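You operate a simulated robot arm through the tools that you are given. There is no shell and no other tool. Be economical: measure what you need, move in short steps, check, and stop when the job is done.

You run a simulated robot arm. Do the job below in one go: nothing can be reset, and whatever is moved stays where it is left.

Task
Swap the blue roll for the green one and roll that whole band on at WIDE.
Fine: blue roll to the free peg of the core rack, green roll on the feed peg; width slide to WIDE, feed lever on, crank until it is bare.

The check looks at the end state, three seconds after you hand in, the way a careful person would. Anything else that was tipped, shoved, dropped, spilled or broken makes it a failure.

Robot
A 7-joint arm with a two-finger parallel gripper, fixed in place. Base frame: the origin is at the foot of the arm, x ahead of it, y to its left, z up; the work surface is at about z = 7. Lengths are in mm, angles in degrees, forces in N, time in s.
With the tool pointing down near the work surface it reaches from about 240 to 620 mm from the base axis. Its first joint turns from -66.0 to 66.0 degrees. Payload 2.6 kg.
The tool frame sits at the grasp point between the pads (the TCP): z along the fingers, y along the line on which they close. The tips reach 30 mm beyond it. The gripper opens to 94 mm. The fingers are 28 mm wide and 10 mm thick; the gripper's body (50 by 96 mm) begins 55 mm behind the TCP.
Orientation is that of the tool frame in the base frame, as a unit quaternion [w, x, y, z]. With the fingers straight down and closing along the base's y, the tool's x points along the base's -x, its y along +y and its z along -z.

Tools
- The arm moves only by the tool apply_moves. Its argument "rows" is one flat list of numbers, 7 for each row, row after row: the shift along the base's x, y, z in m, then the turn, a rotation vector about the base's x, y, z in degrees, then the finger opening in m, from 0 to 0.094. In form: [dx, dy, dz, rx, ry, rz, claw, dx, dy, dz, rx, ry, rz, claw, ...]. A call has 1 to 8 rows; each row is the pose to reach, as a shift and turn from the pose commanded when the call began. Each row takes 0.2 s and may step no farther than 50 mm and 8.6 degrees from the row before; otherwise, or with a gripper value out of range, the whole call is refused. A pose out of reach is approached as far as the arm can. The call stops where the force on the tool passes 40 N (or 10 N more than at its start, if that is more) or the arm is blocked; 0.2 s more then pass. The fingers move at their own pace (about 72 mm/s each) and stop on an object; they squeeze with about 27 N. The grip force told is the motor's: it shows also when the fingers shut on nothing. Time passes only in rows, and 0.2 s behind the last, so rows that repeat a pose let the fingers close. It gives the time, the measured TCP pose, the force on the tool (base axes), the opening and the grip force at its end, in the units of the frame above (readings bear some noise), and new pictures: "show" is both (left out), scene, wrist or none.
- Cameras (640 x 400 px; columns grow to the right, rows downward): "scene" is fixed at [40.6, 435.6, 564.6]; the picture's right is [-0.73, -0.68, 0.00], its down [-0.37, 0.40, -0.83] and it looks along [0.57, -0.61, -0.55] (base axes); focal length 214 px, centre (320, 200). "wrist" rides on the gripper at [76, 14, -102] in the tool frame; the picture's right is [-0.18, 0.98, 0.00], its down [-0.75, -0.14, -0.64] and it looks along [-0.63, -0.12, 0.77] (tool axes); focal length 243 px, centre (320, 200). There is no depth. A picture from a camera that has moved, and an enlarged one, comes with that camera's place and axes in the base frame and with its lens.
- inspect(camera, box): a new picture of the part [left, top, right, bottom] of that camera's present view, enlarged. The clock stands still meanwhile.
- close_job(): hands the job in; it is judged then, once.

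Work in short steps. Places have to be worked out from the pictures, the camera data and where the tool is seen: move nearer, look again, correct. Check each grasp and each placing, and mend what went wrong. You have 120 turns and 200 pictures in all, those below and enlarged ones among them. Open the gripper and draw the arm clear of the work before you hand the job in, unless the task says otherwise; then end with one line.

The tools are called after "Request:" as a command line: name --argument value ..., lists and objects as JSON in quotes. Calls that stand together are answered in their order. apply_moves: Moves the arm, as the interface text tells. Its arguments: {"type":"object","properties":{"rows":{"type":"array"},"show":{"type":"string","enum":["both","scene","wrist","none"]}},"required":["rows"]} The other tools are called the same way: inspect (camera, box) takes an enlarged picture of a part of a camera's view; close_job () hands the job in.

At the start:

```text
time: 0.0
position: [320.2, 98.7, 400.3]
tool_rot: [0.0, 0.001, 1.0, 0.002]
ft_force: [-0.2, 0.4, 0.4]
gripper_width: 93.9
gripper_force: 0.0
```

scene: 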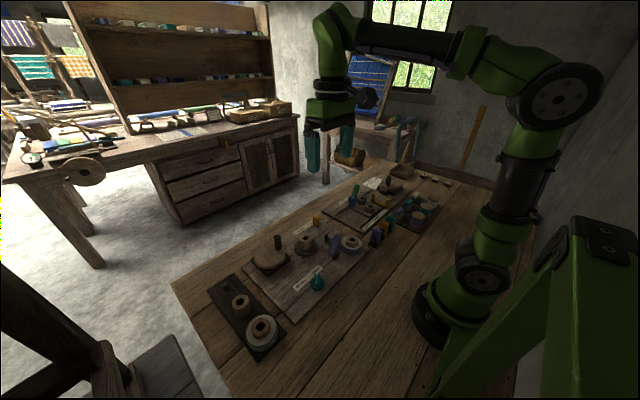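
wrist: 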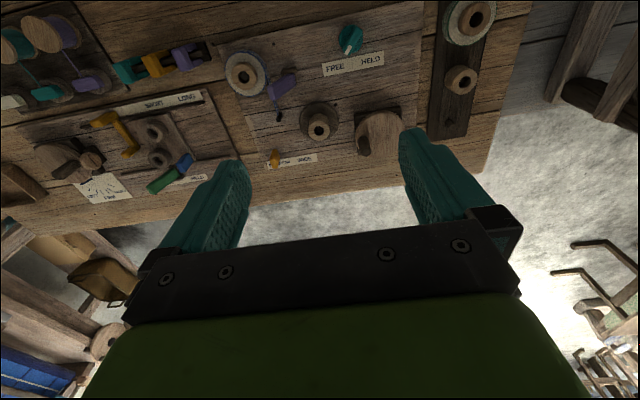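

I'll look closely at the workbench in both cameras first.

Request:
inspect --camera "scene" --box '[190, 220, 350, 370]'

Request:
inspect --camera "wrist" --box '[210, 0, 530, 200]'

Request:
inspect --camera "wrist" --box '[0, 0, 240, 220]'

Request:
inspect --camera "scene" --box '[300, 150, 460, 270]'

```text
2.67 times, centred on (270, 295) of scene
camera zoom: at [40.6, 435.6, 564.6], right [-0.73, -0.68, 0.0], down [-0.37, 0.4, -0.83], along [0.57, -0.61, -0.55], focal length 572 px, centre (453, -53)
```

zoom: 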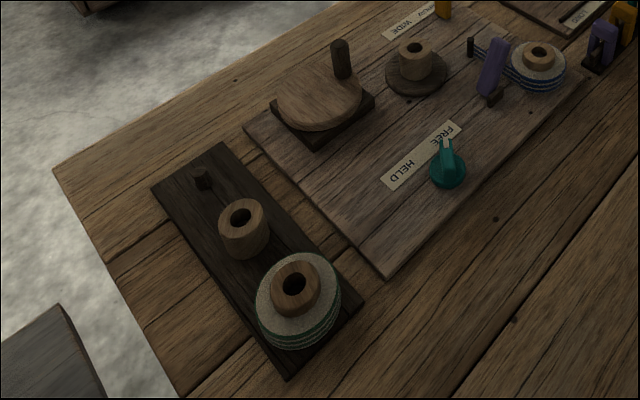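

```text
2.00 times, centred on (370, 100) of wrist
camera zoom: at [244.8, 113.9, 503.2], right [0.19, 0.98, 0.0], down [0.75, -0.14, 0.64], along [0.63, -0.12, -0.77], focal length 485 px, centre (220, 400)
```

zoom: 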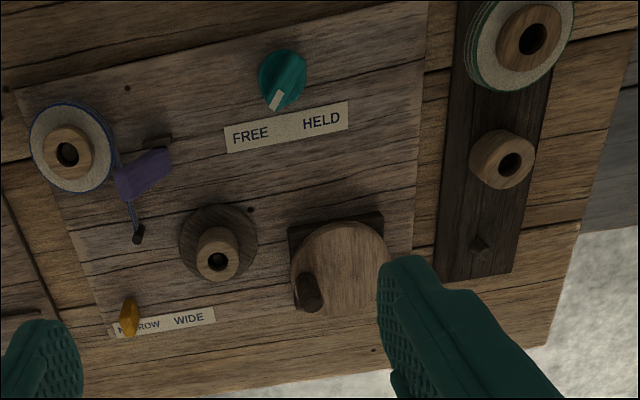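

```text
1.82 times, centred on (120, 110) of wrist
camera zoom: at [244.8, 113.9, 503.2], right [0.19, 0.98, 0.0], down [0.75, -0.14, 0.64], along [0.63, -0.12, -0.77], focal length 441 px, centre (684, 364)
```

zoom: 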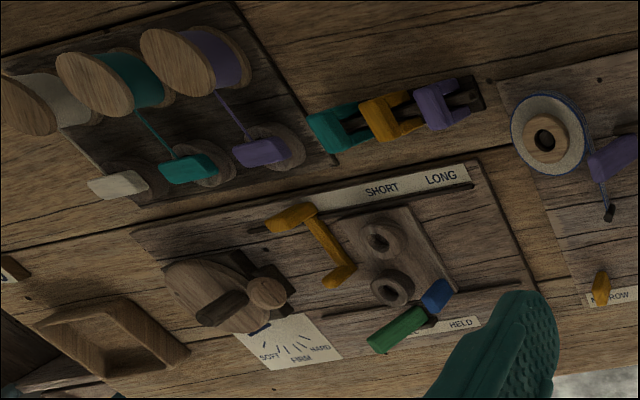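

```text
3.33 times, centred on (380, 210) of scene
camera zoom: at [40.6, 435.6, 564.6], right [-0.73, -0.68, 0.0], down [-0.37, 0.4, -0.83], along [0.57, -0.61, -0.55], focal length 715 px, centre (120, 167)
```

zoom: 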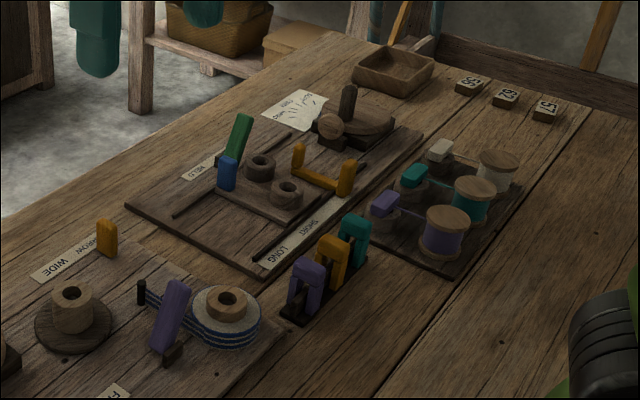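

The station with the feed peg (blue roll near [325,-36]), purple lever, yellow slide, teal FREE/HELD knob and crank lies ahead, and the core rack is at y≈340. I'll move down and back to look closer.

Request:
apply_moves --rows '[-0.02, -0.013, -0.033, 0, 0, 0, 0.094, -0.04, -0.026, -0.066, 0, 0, 0, 0.094, -0.06, -0.04, -0.1, 0, 0, 0, 0.094]' --show "wrist"

```text
time: 0.8
position: [259.7, 60.9, 300.8]
tool_rot: [0.0, 0.001, 1.0, 0.001]
ft_force: [0.6, -0.1, -0.4]
gripper_width: 94.0
gripper_force: 0.0
camera wrist: at [183.5, 74.6, 402.1], right [0.19, 0.98, 0.0], down [0.75, -0.14, 0.64], along [0.63, -0.12, -0.77], focal length 243 px, centre (320, 200)
```

wrist: 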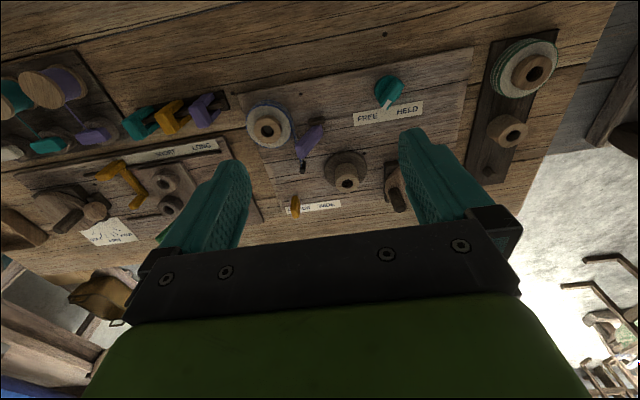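

Request:
inspect --camera "wrist" --box '[235, 60, 435, 225]'

Request:
inspect --camera "wrist" --box '[460, 20, 600, 190]'

Request:
inspect --camera "scene" --box '[280, 210, 380, 300]'

```text
2.42 times, centred on (335, 142) of wrist
camera zoom: at [183.5, 74.6, 402.1], right [0.19, 0.98, 0.0], down [0.75, -0.14, 0.64], along [0.63, -0.12, -0.77], focal length 588 px, centre (284, 339)
```

zoom: 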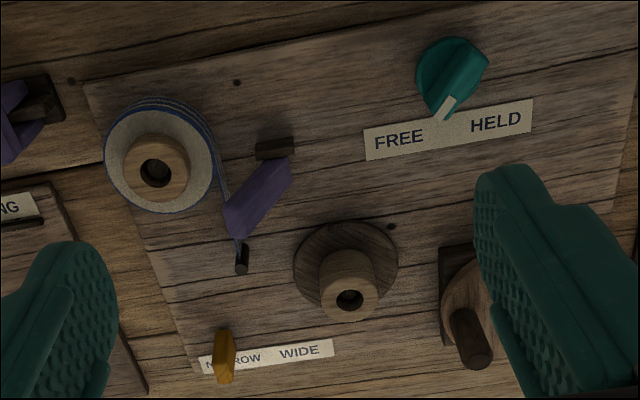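

```text
2.35 times, centred on (530, 105) of wrist
camera zoom: at [183.5, 74.6, 402.1], right [0.19, 0.98, 0.0], down [0.75, -0.14, 0.64], along [0.63, -0.12, -0.77], focal length 571 px, centre (-174, 424)
```

zoom: 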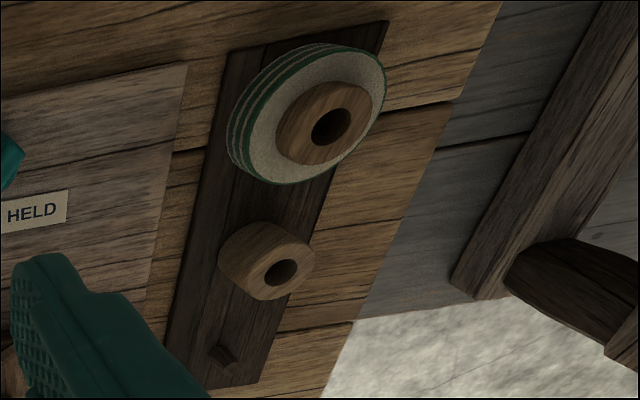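

```text
4.44 times, centred on (330, 255) of scene
camera zoom: at [40.7, 435.6, 564.6], right [-0.73, -0.68, 0.0], down [-0.37, 0.4, -0.83], along [0.57, -0.61, -0.55], focal length 953 px, centre (276, -44)
```

zoom: 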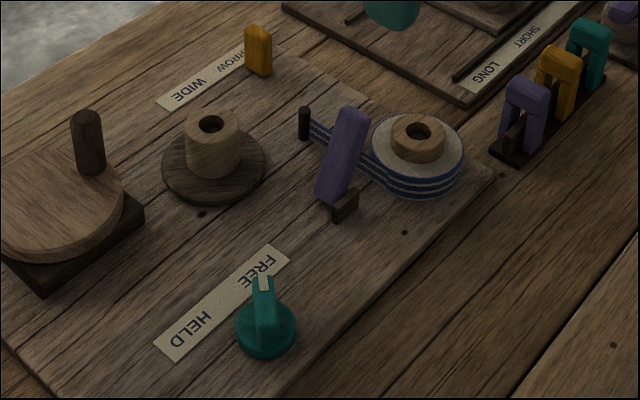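

Blue roll ≈(325,-35), purple lever base ≈(335,40) with top ≈(357,12,82). I'll go closer to understand the lever.

Request:
apply_moves --rows '[0, -0.02, -0.04, 0, 0, 0, 0.094, 0, -0.04, -0.08, 0, 0, 0, 0.094, 0, -0.05, -0.12, 0, 0, 0, 0.094]' --show "wrist"

Request:
inspect --camera "wrist" --box '[220, 20, 480, 200]'

```text
time: 1.6
position: [262.0, 10.9, 182.7]
tool_rot: [-0.001, 0.001, 1.0, 0.0]
ft_force: [0.3, -0.4, -1.2]
gripper_width: 93.9
gripper_force: 0.1
camera wrist: at [185.4, 25.0, 284.7], right [0.19, 0.98, 0.0], down [0.75, -0.14, 0.64], along [0.63, -0.12, -0.77], focal length 243 px, centre (320, 200)
```

wrist: 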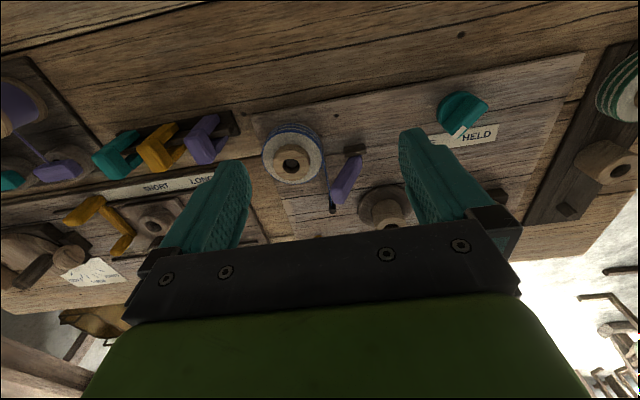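

```text
2.22 times, centred on (350, 110) of wrist
camera zoom: at [185.4, 25.0, 284.7], right [0.19, 0.98, 0.0], down [0.75, -0.14, 0.64], along [0.63, -0.12, -0.77], focal length 539 px, centre (253, 400)
```

zoom: 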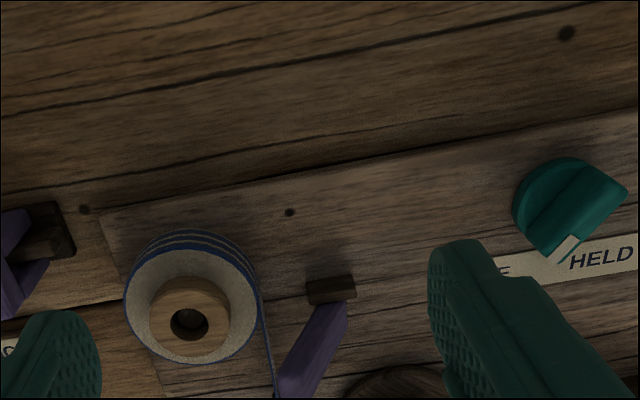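

The fingers hide part of the lever, so I'll put the TCP above it and see it between the fingers.

Request:
apply_moves --rows '[0.03, 0.005, 0.0, 0, 0, 0, 0.094, 0.07, 0.01, 0.01, 0, 0, 0, 0.094]' --show "wrist"

Request:
inspect --camera "wrist" --box '[210, 20, 430, 210]'

```text
time: 2.2
position: [330.9, 20.6, 193.7]
tool_rot: [0.001, 0.002, 1.0, 0.001]
ft_force: [-0.7, 0.0, -0.6]
gripper_width: 93.9
gripper_force: 0.0
camera wrist: at [254.9, 36.0, 295.0], right [0.19, 0.98, 0.0], down [0.75, -0.14, 0.64], along [0.63, -0.12, -0.77], focal length 243 px, centre (320, 200)
```

wrist: 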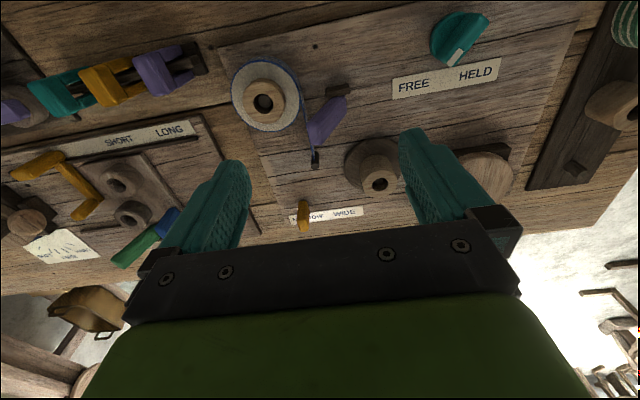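

```text
2.11 times, centred on (320, 115) of wrist
camera zoom: at [254.9, 36.0, 295.0], right [0.19, 0.98, 0.0], down [0.75, -0.14, 0.64], along [0.63, -0.12, -0.77], focal length 511 px, centre (320, 379)
```

zoom: 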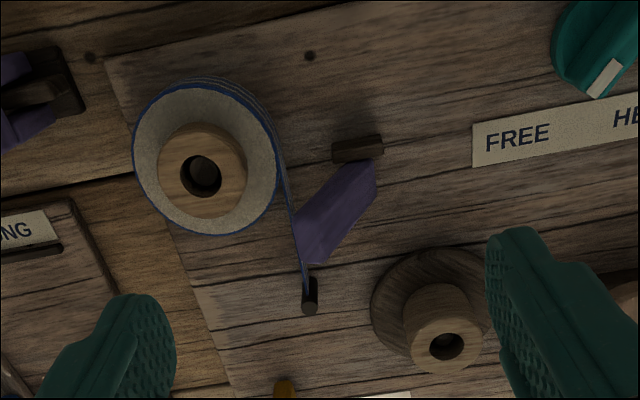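

I'll take a tight look at the lever from the scene camera.

Request:
inspect --camera "scene" --box '[318, 225, 368, 262]'

Request:
inspect --camera "scene" --box '[300, 250, 350, 300]'

```text
10.81 times, centred on (343, 244) of scene
camera zoom: at [40.6, 435.6, 564.6], right [-0.73, -0.68, 0.0], down [-0.37, 0.4, -0.83], along [0.57, -0.61, -0.55], focal length 2319 px, centre (71, -270)
```

zoom: 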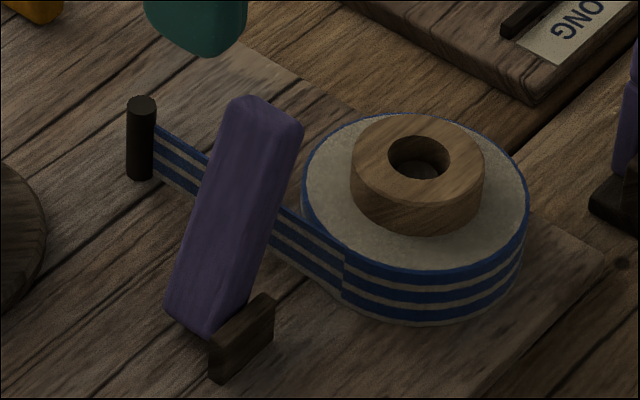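

```text
8.00 times, centred on (325, 275) of scene
camera zoom: at [40.6, 435.6, 564.6], right [-0.73, -0.68, 0.0], down [-0.37, 0.4, -0.83], along [0.57, -0.61, -0.55], focal length 1716 px, centre (280, -400)
```

zoom: 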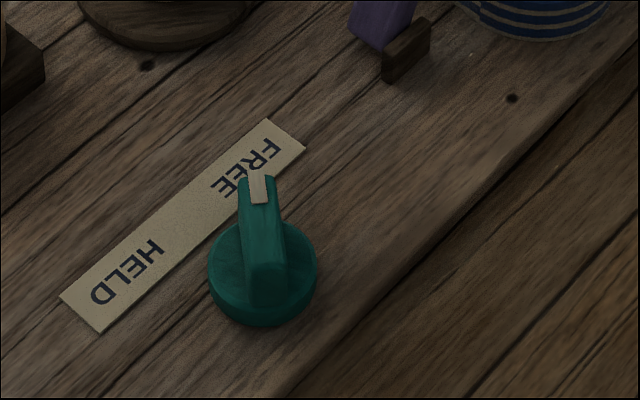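

The purple bar lever hinges at ≈(351,43) and leans toward the band; it's unclear yet which side is "on". First I'll handle the blue roll: hover over its core at ≈(324,-34) with a narrower opening.

Request:
apply_moves --rows '[0, -0.03, -0.03, 0, 0, 0, 0.06, -0.006, -0.055, -0.06, 0, 0, 0, 0.06]'

Request:
inspect --camera "wrist" --box '[220, 60, 420, 220]'

```text
time: 2.8
position: [327.4, -36.1, 131.3]
tool_rot: [0.0, 0.001, 1.0, 0.0]
ft_force: [0.5, -0.1, 0.1]
gripper_width: 59.9
gripper_force: 0.1
camera wrist: at [251.4, -22.0, 233.5], right [0.18, 0.98, 0.0], down [0.75, -0.14, 0.64], along [0.63, -0.12, -0.77], focal length 243 px, centre (320, 200)
```

scene: 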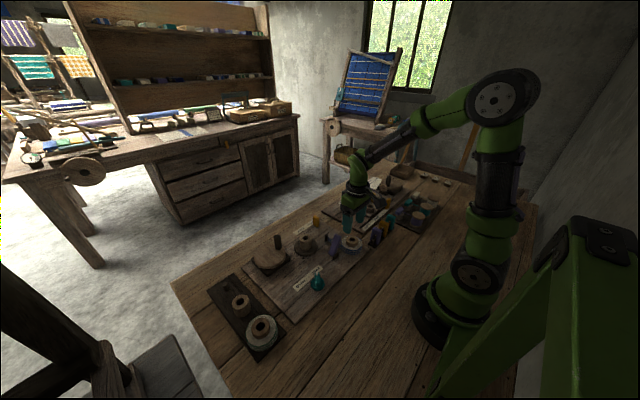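
wrist: 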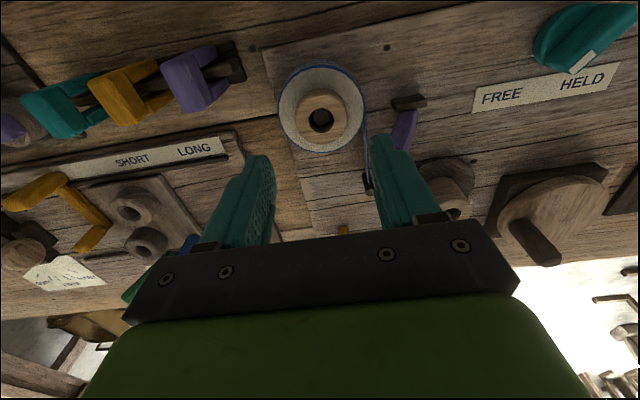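

```text
2.50 times, centred on (320, 140) of wrist
camera zoom: at [251.4, -22.0, 233.5], right [0.18, 0.98, 0.0], down [0.75, -0.14, 0.64], along [0.63, -0.12, -0.77], focal length 606 px, centre (320, 350)
```

zoom: 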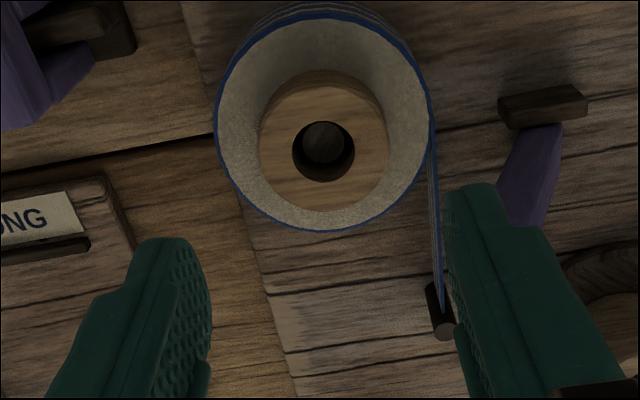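

Core's top centre reads ≈(323.5,-35,50), with the band flange at ≈37. I'll descend with the tips staying just above the band.

Request:
apply_moves --rows '[-0.004, 0.001, -0.03, 0, 0, 0, 0.056, -0.004, 0.001, -0.05, 0, 0, 0, 0.056, -0.004, 0.001, -0.058, 0, 0, 0, 0.056, -0.004, 0.001, -0.058, 0, 0, 0, 0.056]'

Request:
inspect --camera "scene" --box '[310, 200, 390, 260]'

Request:
inspect --camera "wrist" --box '[220, 100, 420, 260]'

```text
time: 3.8
position: [323.0, -33.9, 72.7]
tool_rot: [0.0, 0.0, 1.0, 0.001]
ft_force: [0.6, -0.2, -0.7]
gripper_width: 56.1
gripper_force: 0.0
camera wrist: at [246.1, -18.9, 175.5], right [0.19, 0.98, 0.0], down [0.75, -0.14, 0.64], along [0.63, -0.12, -0.77], focal length 243 px, centre (320, 200)
```

scene: 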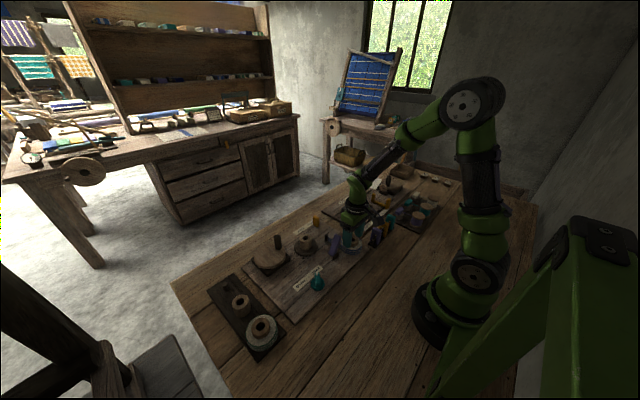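
wrist: 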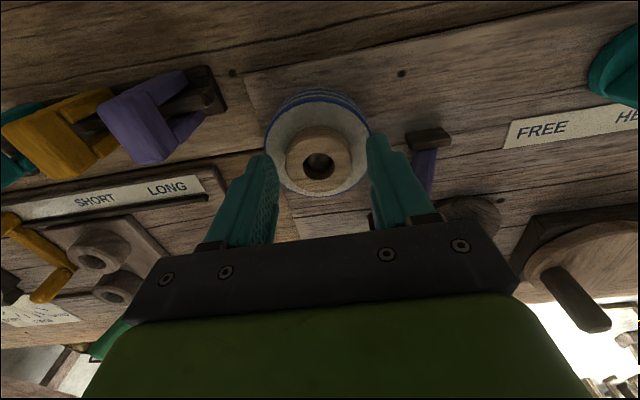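

```text
6.67 times, centred on (350, 230) of scene
camera zoom: at [40.6, 435.6, 564.6], right [-0.73, -0.68, 0.0], down [-0.37, 0.4, -0.83], along [0.57, -0.61, -0.55], focal length 1430 px, centre (120, 0)
```

zoom: 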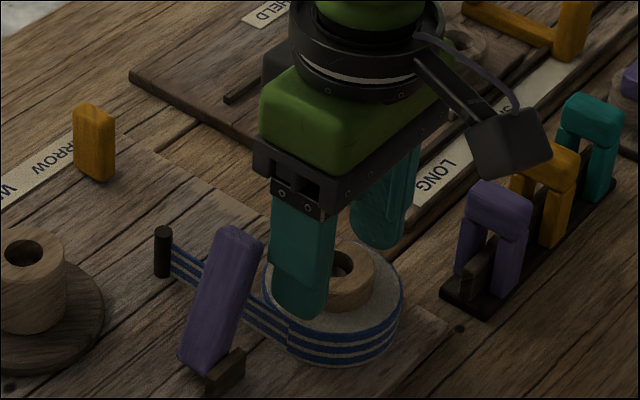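

```text
2.50 times, centred on (320, 180) of wrist
camera zoom: at [246.1, -18.9, 175.5], right [0.19, 0.98, 0.0], down [0.75, -0.14, 0.64], along [0.63, -0.12, -0.77], focal length 606 px, centre (320, 250)
```

zoom: 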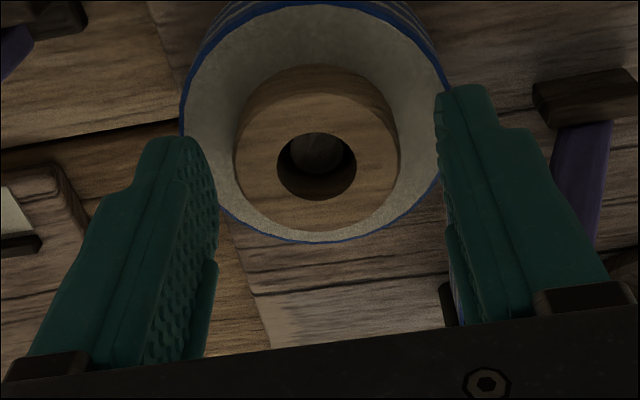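

Centred, but tips may be barely overlapping the core. I'll go down in small steps watching the force.

Request:
apply_moves --rows '[0, 0, -0.003, 0, 0, 0, 0.056, 0, 0, -0.006, 0, 0, 0, 0.056, 0, 0, -0.006, 0, 0, 0, 0.056]' --show "none"

Request:
inspect --camera "scene" --box '[325, 220, 365, 255]'

```text
time: 4.6
position: [321.9, -34.2, 66.2]
tool_rot: [0.0, 0.001, 1.0, 0.001]
ft_force: [-0.5, -1.0, -0.3]
gripper_width: 56.1
gripper_force: 0.0
```

```text
11.43 times, centred on (345, 238) of scene
camera zoom: at [40.6, 435.6, 564.6], right [-0.73, -0.68, 0.0], down [-0.37, 0.4, -0.83], along [0.57, -0.61, -0.55], focal length 2451 px, centre (34, -229)
```

zoom: 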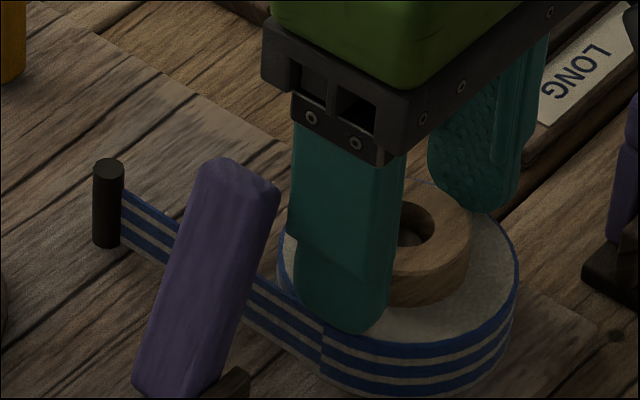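

Tips look just above the band top with the core between them. I'll close now.

Request:
apply_moves --rows '[0, 0, -0.001, 0, 0, 0, 0.046, 0, 0, -0.001, 0, 0, 0, 0.036, 0, 0, -0.001, 0, 0, 0, 0.03, 0, 0, -0.001, 0, 0, 0, 0.03]' --show "none"

Request:
inspect --camera "wrist" --box '[220, 100, 420, 260]'

Request:
inspect --camera "scene" --box '[325, 220, 365, 255]'

```text
time: 5.6
position: [321.1, -34.6, 68.2]
tool_rot: [0.001, 0.002, 1.0, 0.0]
ft_force: [-1.0, -0.3, 4.6]
gripper_width: 40.6
gripper_force: 27.0
```

```text
2.50 times, centred on (320, 180) of wrist
camera zoom: at [245.5, -19.5, 168.9], right [0.19, 0.98, 0.0], down [0.75, -0.14, 0.64], along [0.63, -0.12, -0.77], focal length 606 px, centre (320, 250)
```

zoom: 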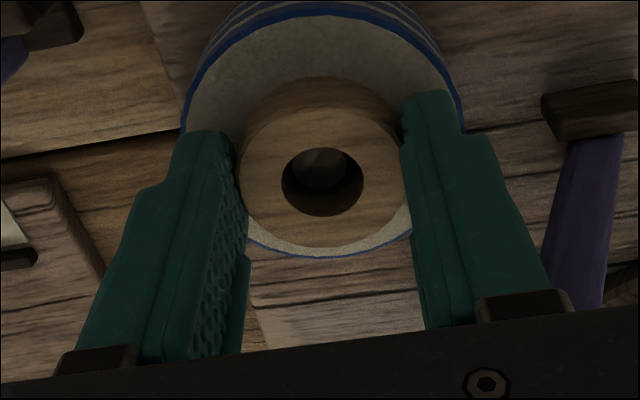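

```text
11.43 times, centred on (345, 238) of scene
camera zoom: at [40.6, 435.6, 564.6], right [-0.73, -0.68, 0.0], down [-0.37, 0.4, -0.83], along [0.57, -0.61, -0.55], focal length 2451 px, centre (34, -229)
```

zoom: 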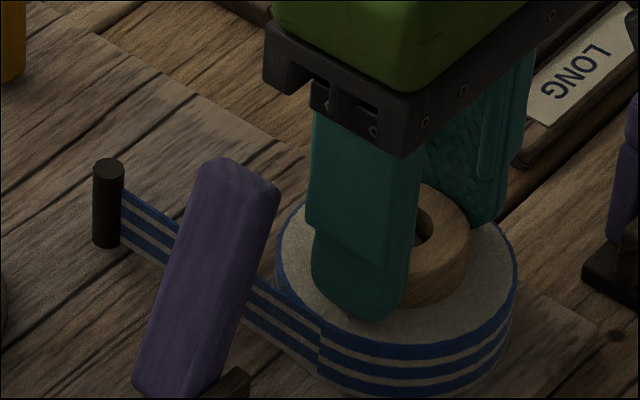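

Gripped the core (40.6 mm). Lift straight up and check whether the roll follows.

Request:
apply_moves --rows '[0, 0, 0.01, 0, 0, 0, 0.03, 0, 0, 0.025, 0, 0, 0, 0.03, 0, 0, 0.045, 0, 0, 0, 0.03]' --show "none"

Request:
inspect --camera "scene" --box '[310, 205, 370, 260]'

```text
time: 6.4
position: [320.4, -36.3, 112.8]
tool_rot: [0.0, 0.001, 1.0, 0.0]
ft_force: [0.3, -0.1, -0.8]
gripper_width: 40.4
gripper_force: 27.0
```

```text
7.27 times, centred on (340, 232) of scene
camera zoom: at [40.7, 435.6, 564.6], right [-0.73, -0.68, 0.0], down [-0.37, 0.4, -0.83], along [0.57, -0.61, -0.55], focal length 1560 px, centre (174, -36)
```

zoom: 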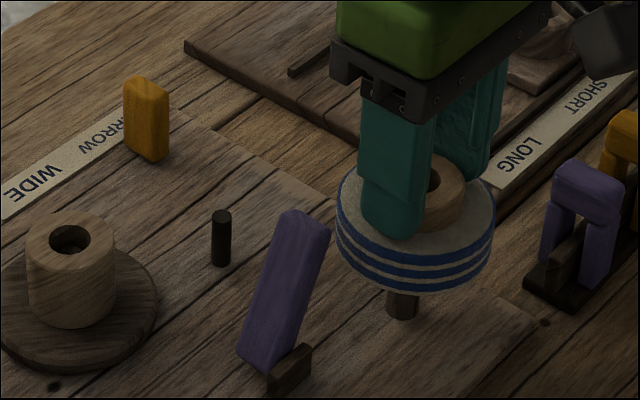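

The blue roll came free cleanly. Raise it and carry it toward the core rack.

Request:
apply_moves --rows '[0, 0, 0.045, 0, 0, 0, 0.03, 0, 0, 0.09, 0, 0, 0, 0.03, 0.01, 0.045, 0.09, 0, 0, 0, 0.03, 0.02, 0.09, 0.09, 0, 0, 0, 0.03, 0.03, 0.135, 0.09, 0, 0, 0, 0.03, 0.04, 0.18, 0.09, 0, 0, 0, 0.03, 0.05, 0.225, 0.09, 0, 0, 0, 0.03, 0.06, 0.27, 0.09, 0, 0, 0, 0.03]' --show "none"

Request:
apply_moves --rows '[0, 0.025, 0, 0, 0, 0, 0.03, 0, 0.05, 0, 0, 0, 0, 0.03]'

```text
time: 8.2
position: [383.7, 235.5, 199.4]
tool_rot: [0.001, 0.001, 1.0, 0.001]
ft_force: [1.1, 0.0, -1.1]
gripper_width: 40.4
gripper_force: 27.5
```

```text
time: 8.8
position: [382.6, 286.1, 198.5]
tool_rot: [0.001, 0.001, 1.0, 0.0]
ft_force: [0.4, 1.0, -1.4]
gripper_width: 40.5
gripper_force: 26.8
camera wrist: at [307.2, 300.3, 301.8], right [0.19, 0.98, 0.0], down [0.75, -0.14, 0.64], along [0.63, -0.12, -0.77], focal length 243 px, centre (320, 200)
```

scene: 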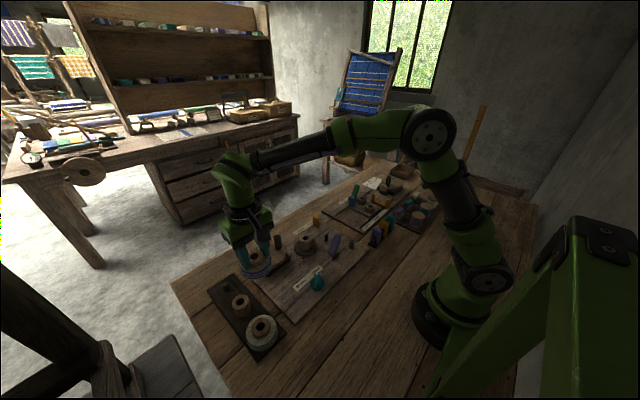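
wrist: 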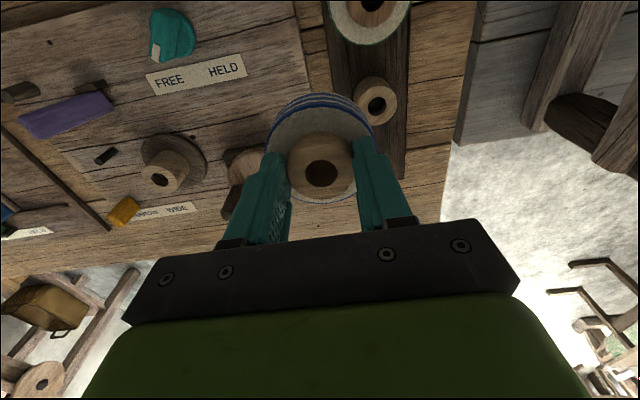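

The free peg is hidden behind the right finger; I shift −y a bit to see it.

Request:
apply_moves --rows '[0, -0.04, 0, 0, 0, 0, 0.03, 0, -0.08, 0, 0, 0, 0, 0.03]' --show "none"

Request:
inspect --camera "wrist" --box '[300, 0, 540, 220]'

Request:
inspect --camera "scene" --box '[200, 265, 290, 365]'

```text
time: 9.4
position: [381.4, 203.0, 201.1]
tool_rot: [0.0, 0.0, 1.0, 0.001]
ft_force: [-0.6, -0.3, -0.8]
gripper_width: 40.3
gripper_force: 27.3
```

```text
1.82 times, centred on (420, 110) of wrist
camera zoom: at [305.9, 217.9, 303.5], right [0.18, 0.98, 0.0], down [0.75, -0.14, 0.64], along [0.63, -0.12, -0.77], focal length 441 px, centre (138, 364)
```

zoom: 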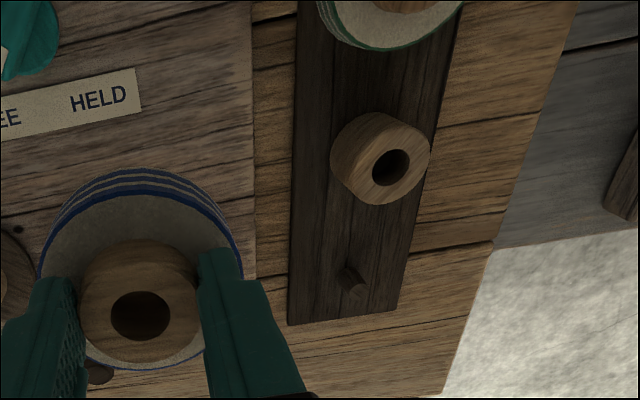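

```text
4.00 times, centred on (245, 315) of scene
camera zoom: at [40.6, 435.6, 564.6], right [-0.73, -0.68, 0.0], down [-0.37, 0.4, -0.83], along [0.57, -0.61, -0.55], focal length 858 px, centre (620, -260)
```

zoom: 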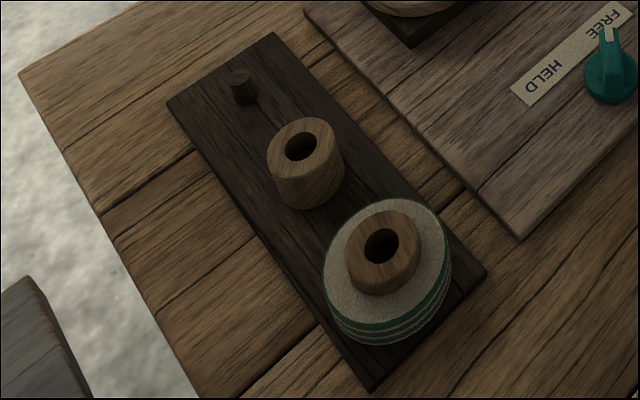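

Free peg reads ≈(482,335), top ≈z 40, consistent with rack centreline y≈336. The roll sits ~2 mm ahead of the TCP. I move over the peg, keeping height.

Request:
apply_moves --rows '[0.025, 0.035, 0, 0, 0, 0, 0.03, 0.05, 0.07, 0, 0, 0, 0, 0.03, 0.075, 0.105, 0, 0, 0, 0, 0.03, 0.098, 0.132, 0, 0, 0, 0, 0.03, 0.098, 0.132, -0.04, 0, 0, 0, 0.03, 0.098, 0.132, -0.08, 0, 0, 0, 0.03, 0.098, 0.132, -0.08, 0, 0, 0, 0.03]'

Request:
inspect --camera "scene" --box '[200, 240, 280, 310]'

Request:
inspect --camera "wrist" --box '[220, 60, 420, 220]'

```text
time: 11.0
position: [479.6, 338.4, 118.9]
tool_rot: [0.0, 0.001, 1.0, 0.001]
ft_force: [0.2, 0.2, -0.8]
gripper_width: 40.7
gripper_force: 26.9
camera wrist: at [404.0, 352.9, 221.0], right [0.19, 0.98, 0.0], down [0.75, -0.14, 0.64], along [0.63, -0.12, -0.77], focal length 243 px, centre (320, 200)
```

scene: 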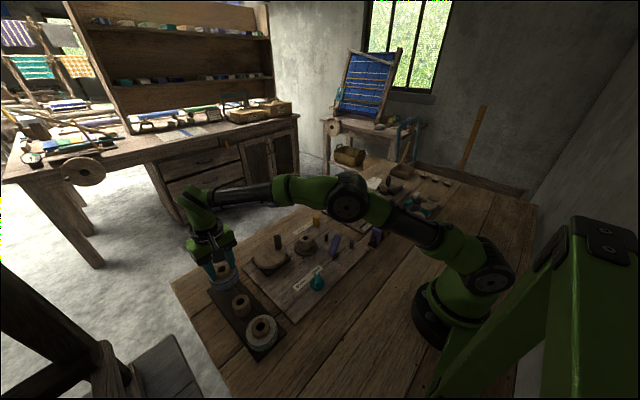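
wrist: 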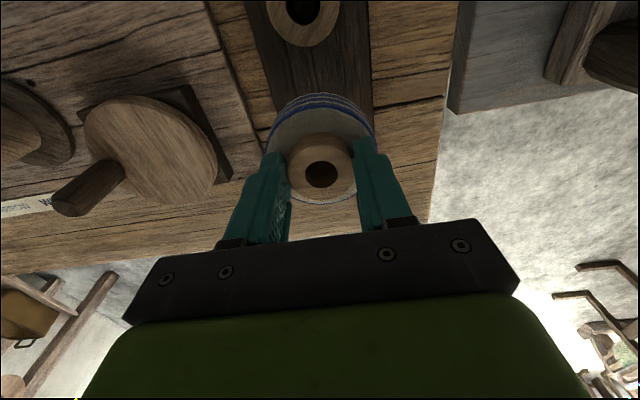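

```text
5.71 times, centred on (240, 275) of scene
camera zoom: at [40.6, 435.6, 564.6], right [-0.73, -0.68, 0.0], down [-0.37, 0.4, -0.83], along [0.57, -0.61, -0.55], focal length 1226 px, centre (777, -229)
```

zoom: 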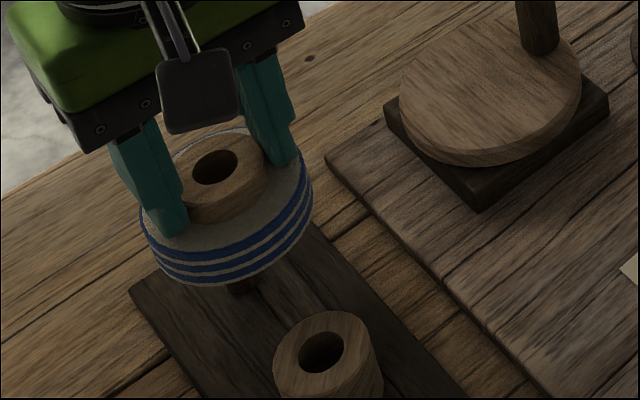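

```text
2.50 times, centred on (320, 140) of wrist
camera zoom: at [404.0, 352.9, 221.0], right [0.19, 0.98, 0.0], down [0.75, -0.14, 0.64], along [0.63, -0.12, -0.77], focal length 606 px, centre (320, 350)
```

zoom: 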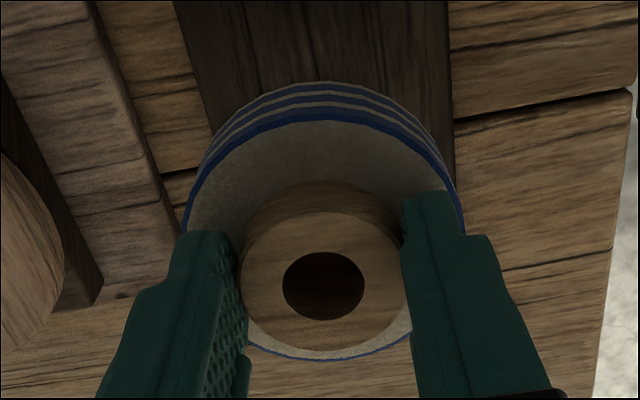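

Scene and wrist estimates of the peg disagree by several mm (peg may be ~+6,+5 off). I'll shift sideways by −60 mm in y so the peg is visible close up beside the finger.

Request:
apply_moves --rows '[0, 0, 0.015, 0, 0, 0, 0.03, 0, -0.03, 0.015, 0, 0, 0, 0.03, 0, -0.06, 0.015, 0, 0, 0, 0.03, 0, -0.06, 0.015, 0, 0, 0, 0.03, 0, -0.06, 0.015, 0, 0, 0, 0.03]' --show "none"

Request:
inspect --camera "wrist" --box '[300, 20, 500, 180]'

```text
time: 12.2
position: [480.7, 275.7, 135.1]
tool_rot: [0.0, 0.001, 1.0, 0.001]
ft_force: [-0.3, 0.6, -1.4]
gripper_width: 40.6
gripper_force: 27.4
```

```text
2.50 times, centred on (400, 100) of wrist
camera zoom: at [403.9, 290.2, 237.9], right [0.19, 0.98, 0.0], down [0.75, -0.14, 0.64], along [0.63, -0.12, -0.77], focal length 606 px, centre (120, 450)
```

zoom: 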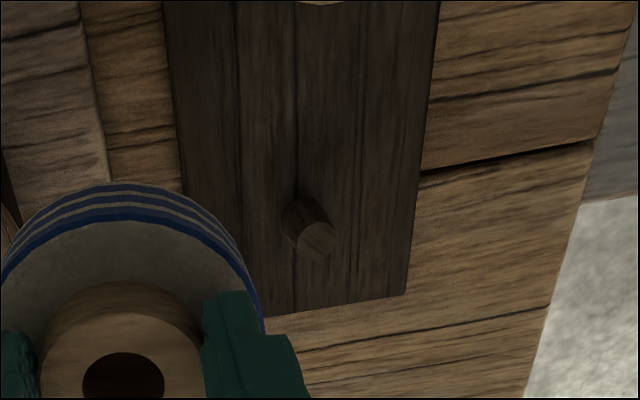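

Close up: peg is at (+8.2,+63.5) from the TCP, roll offset ≈+2.5 in x. So shift (+5.7,+63.5) and lower to just above the peg.

Request:
apply_moves --rows '[0.003, 0.032, 0, 0, 0, 0, 0.03, 0.0057, 0.0635, 0, 0, 0, 0, 0.03, 0.0057, 0.0635, -0.035, 0, 0, 0, 0.03, 0.0057, 0.0635, -0.035, 0, 0, 0, 0.03]' --show "none"

Request:
inspect --camera "scene" --box '[200, 250, 260, 305]'

Request:
inspect --camera "wrist" --box '[220, 60, 420, 220]'

```text
time: 13.2
position: [485.8, 341.7, 100.1]
tool_rot: [0.0, 0.002, 1.0, 0.0]
ft_force: [-0.3, 0.0, -0.4]
gripper_width: 40.1
gripper_force: 27.1
```

```text
7.27 times, centred on (230, 278) of scene
camera zoom: at [40.6, 435.6, 564.6], right [-0.73, -0.68, 0.0], down [-0.37, 0.4, -0.83], along [0.57, -0.61, -0.55], focal length 1560 px, centre (974, -364)
```

zoom: 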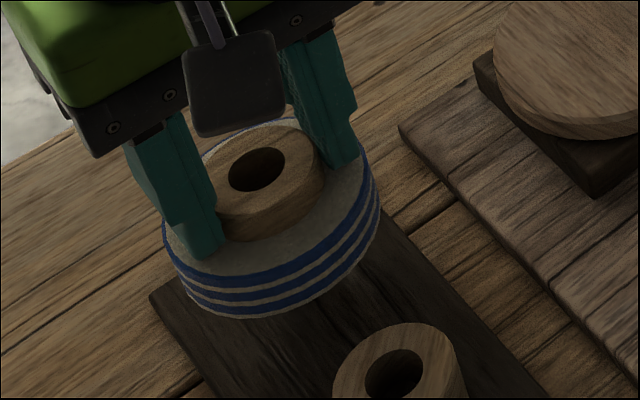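

```text
2.50 times, centred on (320, 140) of wrist
camera zoom: at [408.9, 356.1, 203.2], right [0.19, 0.98, 0.0], down [0.75, -0.14, 0.64], along [0.63, -0.12, -0.77], focal length 606 px, centre (320, 350)
```

zoom: 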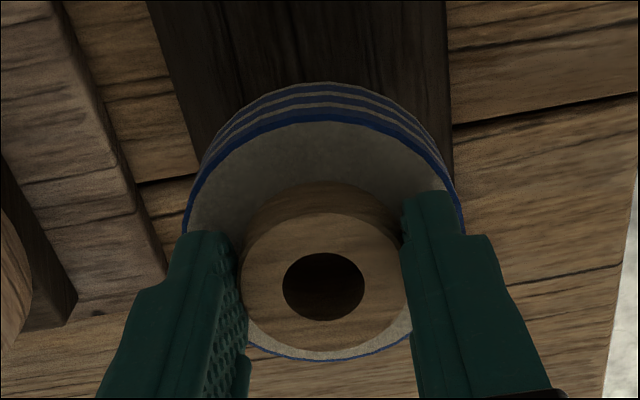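

In the scene view, the hole lines up with the peg axis. Lower gently.

Request:
apply_moves --rows '[0, 0, -0.008, 0, 0, 0, 0.03, 0, 0, -0.016, 0, 0, 0, 0.03, 0, 0, -0.022, 0, 0, 0, 0.03, 0, 0, -0.022, 0, 0, 0, 0.03]' --show "none"

Request:
inspect --camera "scene" --box '[200, 250, 260, 305]'

Request:
inspect --camera "wrist" --box '[270, 100, 370, 200]'

```text
time: 14.2
position: [485.1, 340.7, 78.9]
tool_rot: [0.002, 0.001, 1.0, 0.0]
ft_force: [6.2, 0.8, 1.0]
gripper_width: 40.6
gripper_force: 26.5
```

```text
7.27 times, centred on (230, 278) of scene
camera zoom: at [40.7, 435.6, 564.6], right [-0.73, -0.68, 0.0], down [-0.37, 0.4, -0.83], along [0.57, -0.61, -0.55], focal length 1560 px, centre (974, -364)
```

zoom: 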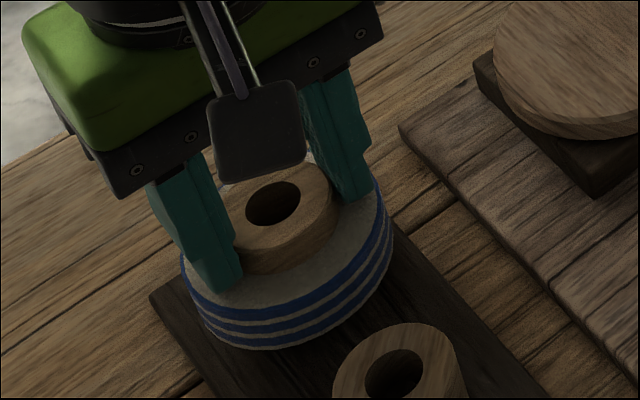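

```text
4.00 times, centred on (320, 150) of wrist
camera zoom: at [409.3, 355.1, 181.1], right [0.18, 0.98, 0.0], down [0.75, -0.14, 0.64], along [0.63, -0.12, -0.76], focal length 970 px, centre (320, 400)
```

zoom: 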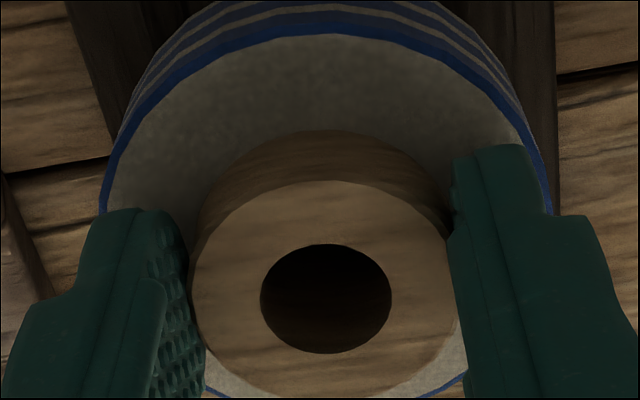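

A +x side force (6 N) shows the peg is in the hole and pushing +x; I ease 2 mm +x and continue down.

Request:
apply_moves --rows '[0.002, 0, 0, 0, 0, 0, 0.03, 0.002, 0, -0.006, 0, 0, 0, 0.03, 0.002, 0, -0.01, 0, 0, 0, 0.03, 0.002, 0, -0.01, 0, 0, 0, 0.03]' --show "none"

Request:
inspect --camera "scene" --box '[200, 250, 260, 305]'

```text
time: 15.2
position: [487.1, 340.4, 68.1]
tool_rot: [0.0, 0.002, 1.0, -0.001]
ft_force: [0.4, -0.2, -1.5]
gripper_width: 40.4
gripper_force: 27.1
```

```text
7.27 times, centred on (230, 278) of scene
camera zoom: at [40.6, 435.6, 564.6], right [-0.73, -0.68, 0.0], down [-0.37, 0.4, -0.83], along [0.57, -0.61, -0.55], focal length 1560 px, centre (974, -364)
```

zoom: 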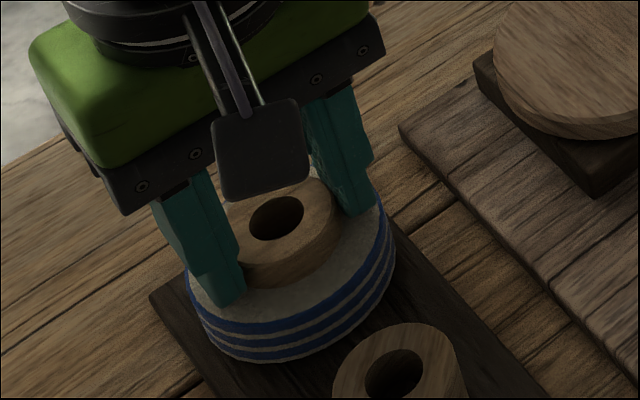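

Side force is gone. Continue down until it seats.

Request:
apply_moves --rows '[0, 0, -0.002, 0, 0, 0, 0.03, 0, 0, -0.004, 0, 0, 0, 0.03, 0, 0, -0.006, 0, 0, 0, 0.03, 0, 0, -0.006, 0, 0, 0, 0.03]' --show "none"

```text
time: 16.2
position: [487.0, 341.5, 63.7]
tool_rot: [0.001, 0.002, 1.0, 0.001]
ft_force: [-0.8, -0.8, 3.1]
gripper_width: 40.6
gripper_force: 27.4
```

It's seating (3 N upward at z≈64). Release and rise, then check.

Request:
apply_moves --rows '[0, 0, 0.001, 0, 0, 0, 0.05, 0, 0, 0.001, 0, 0, 0, 0.058, 0, 0, 0.001, 0, 0, 0, 0.058, 0, 0, 0.03, 0, 0, 0, 0.058, 0, 0, 0.07, 0, 0, 0, 0.058, 0, 0, 0.11, 0, 0, 0, 0.058, -0.03, 0, 0.14, 0, 0, 0, 0.06]'

Request:
inspect --camera "scene" --box '[190, 260, 290, 360]'

```text
time: 17.8
position: [457.0, 341.5, 204.9]
tool_rot: [0.001, 0.001, 1.0, 0.001]
ft_force: [-0.1, -0.1, 0.9]
gripper_width: 60.1
gripper_force: 0.1
camera wrist: at [382.8, 355.7, 307.6], right [0.19, 0.98, 0.0], down [0.75, -0.14, 0.64], along [0.63, -0.12, -0.77], focal length 243 px, centre (320, 200)
```

scene: 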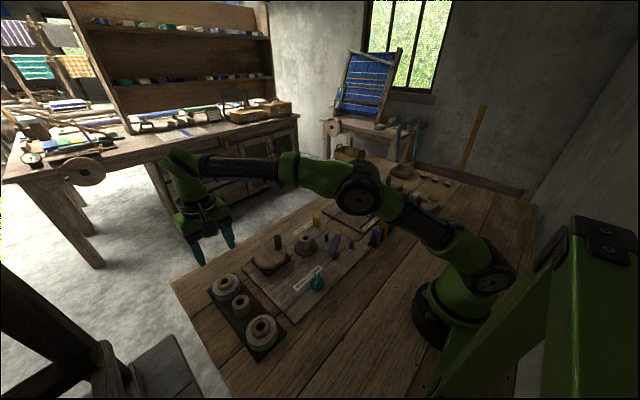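
wrist: 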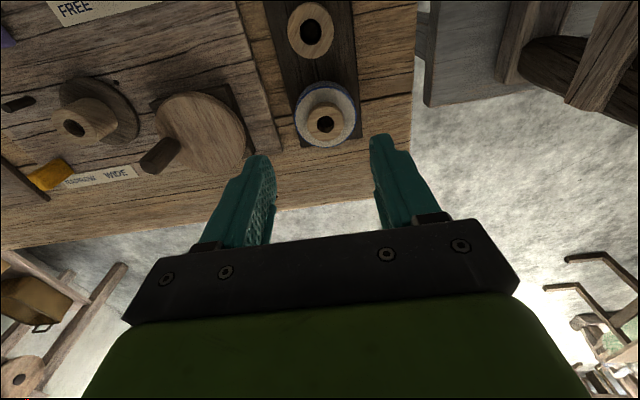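

```text
4.00 times, centred on (240, 310) of scene
camera zoom: at [40.7, 435.6, 564.6], right [-0.73, -0.68, 0.0], down [-0.37, 0.4, -0.83], along [0.57, -0.61, -0.55], focal length 858 px, centre (640, -240)
```

zoom: 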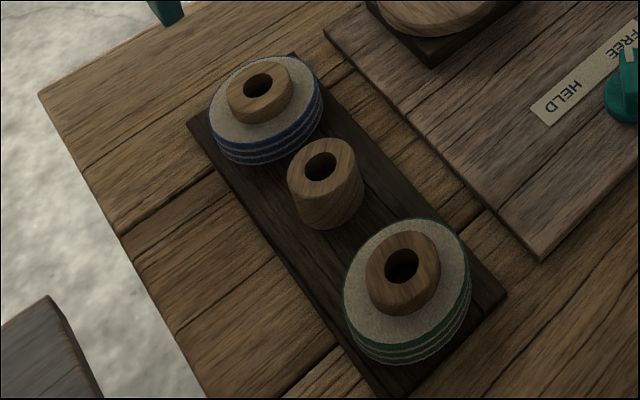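

Blue roll is seated on the free peg. Next: hover over the green roll.

Request:
apply_moves --rows '[-0.045, 0, 0, 0, 0, 0, 0.06, -0.09, 0, 0, 0, 0, 0, 0.06, -0.14, 0, 0, 0, 0, 0, 0.06, -0.14, 0, -0.04, 0, 0, 0, 0.06, -0.14, 0, -0.07, 0, 0, 0, 0.06, -0.14, 0, -0.07, 0, 0, 0, 0.06]' --show "none"

Request:
inspect --camera "wrist" --box '[220, 60, 420, 220]'

```text
time: 19.2
position: [316.2, 340.7, 130.2]
tool_rot: [0.0, 0.001, 1.0, 0.0]
ft_force: [0.0, 0.2, -0.5]
gripper_width: 59.9
gripper_force: 0.0
```

```text
2.50 times, centred on (320, 140) of wrist
camera zoom: at [240.7, 354.6, 232.9], right [0.19, 0.98, 0.0], down [0.75, -0.14, 0.64], along [0.63, -0.12, -0.77], focal length 606 px, centre (320, 350)
```

zoom: 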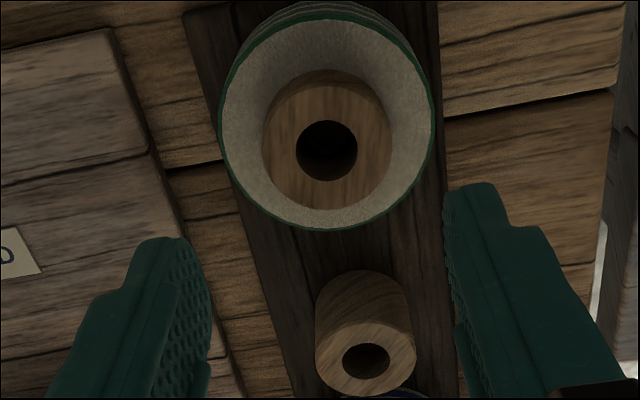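

Green core is centred similarly to the blue hover earlier; use a shift of (-1.5,+2) and descend to the same relative grip height.

Request:
apply_moves --rows '[-0.0015, 0.002, -0.03, 0, 0, 0, 0.058, -0.0015, 0.002, -0.05, 0, 0, 0, 0.058, -0.0015, 0.002, -0.06, 0, 0, 0, 0.058, -0.0015, 0.002, -0.065, 0, 0, 0, 0.058, -0.0015, 0.002, -0.065, 0, 0, 0, 0.058]' --show "none"

Request:
inspect --camera "wrist" --box '[220, 100, 420, 260]'

Request:
inspect --camera "scene" --box '[230, 290, 300, 365]'

```text
time: 20.4
position: [314.6, 340.5, 66.8]
tool_rot: [0.0, 0.0, 1.0, 0.0]
ft_force: [0.2, 0.8, 0.3]
gripper_width: 57.8
gripper_force: 0.0
```

```text
2.50 times, centred on (320, 180) of wrist
camera zoom: at [239.8, 355.4, 169.2], right [0.19, 0.98, 0.0], down [0.75, -0.14, 0.64], along [0.63, -0.12, -0.77], focal length 606 px, centre (320, 250)
```

zoom: 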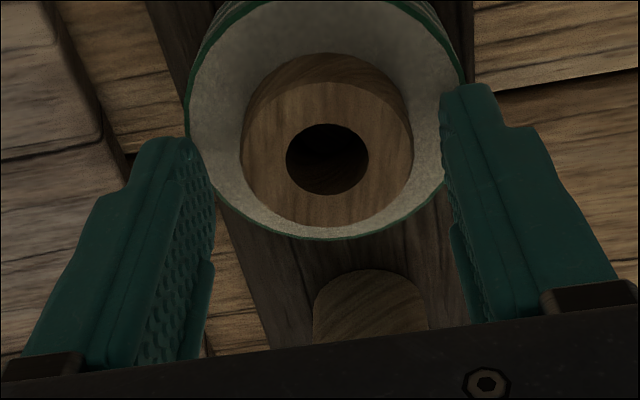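

```text
5.33 times, centred on (265, 328) of scene
camera zoom: at [40.6, 435.6, 564.6], right [-0.73, -0.68, 0.0], down [-0.37, 0.4, -0.83], along [0.57, -0.61, -0.55], focal length 1144 px, centre (613, -480)
```

zoom: 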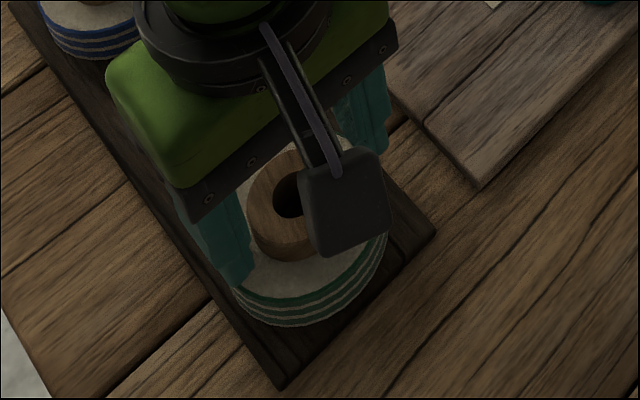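

The green core sits slightly nearer than TCP; shift −4 mm x, +1 mm y, 2 mm lower, then close.

Request:
apply_moves --rows '[-0.004, 0.001, 0, 0, 0, 0, 0.058, -0.004, 0.001, -0.002, 0, 0, 0, 0.058, -0.004, 0.001, -0.002, 0, 0, 0, 0.048, -0.004, 0.001, -0.002, 0, 0, 0, 0.036, -0.004, 0.001, -0.002, 0, 0, 0, 0.03, -0.004, 0.001, -0.002, 0, 0, 0, 0.03]' --show "none"

Request:
inspect --camera "wrist" --box '[220, 100, 420, 260]'

```text
time: 21.8
position: [310.8, 343.9, 65.0]
tool_rot: [0.0, 0.001, 1.0, 0.001]
ft_force: [-0.4, 0.2, 0.8]
gripper_width: 40.7
gripper_force: 26.6
```

```text
2.50 times, centred on (320, 180) of wrist
camera zoom: at [235.2, 357.4, 167.5], right [0.19, 0.98, 0.0], down [0.75, -0.14, 0.64], along [0.63, -0.12, -0.77], focal length 606 px, centre (320, 250)
```

zoom: 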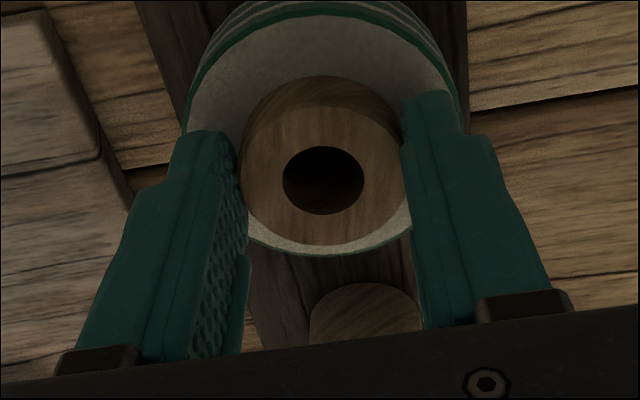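

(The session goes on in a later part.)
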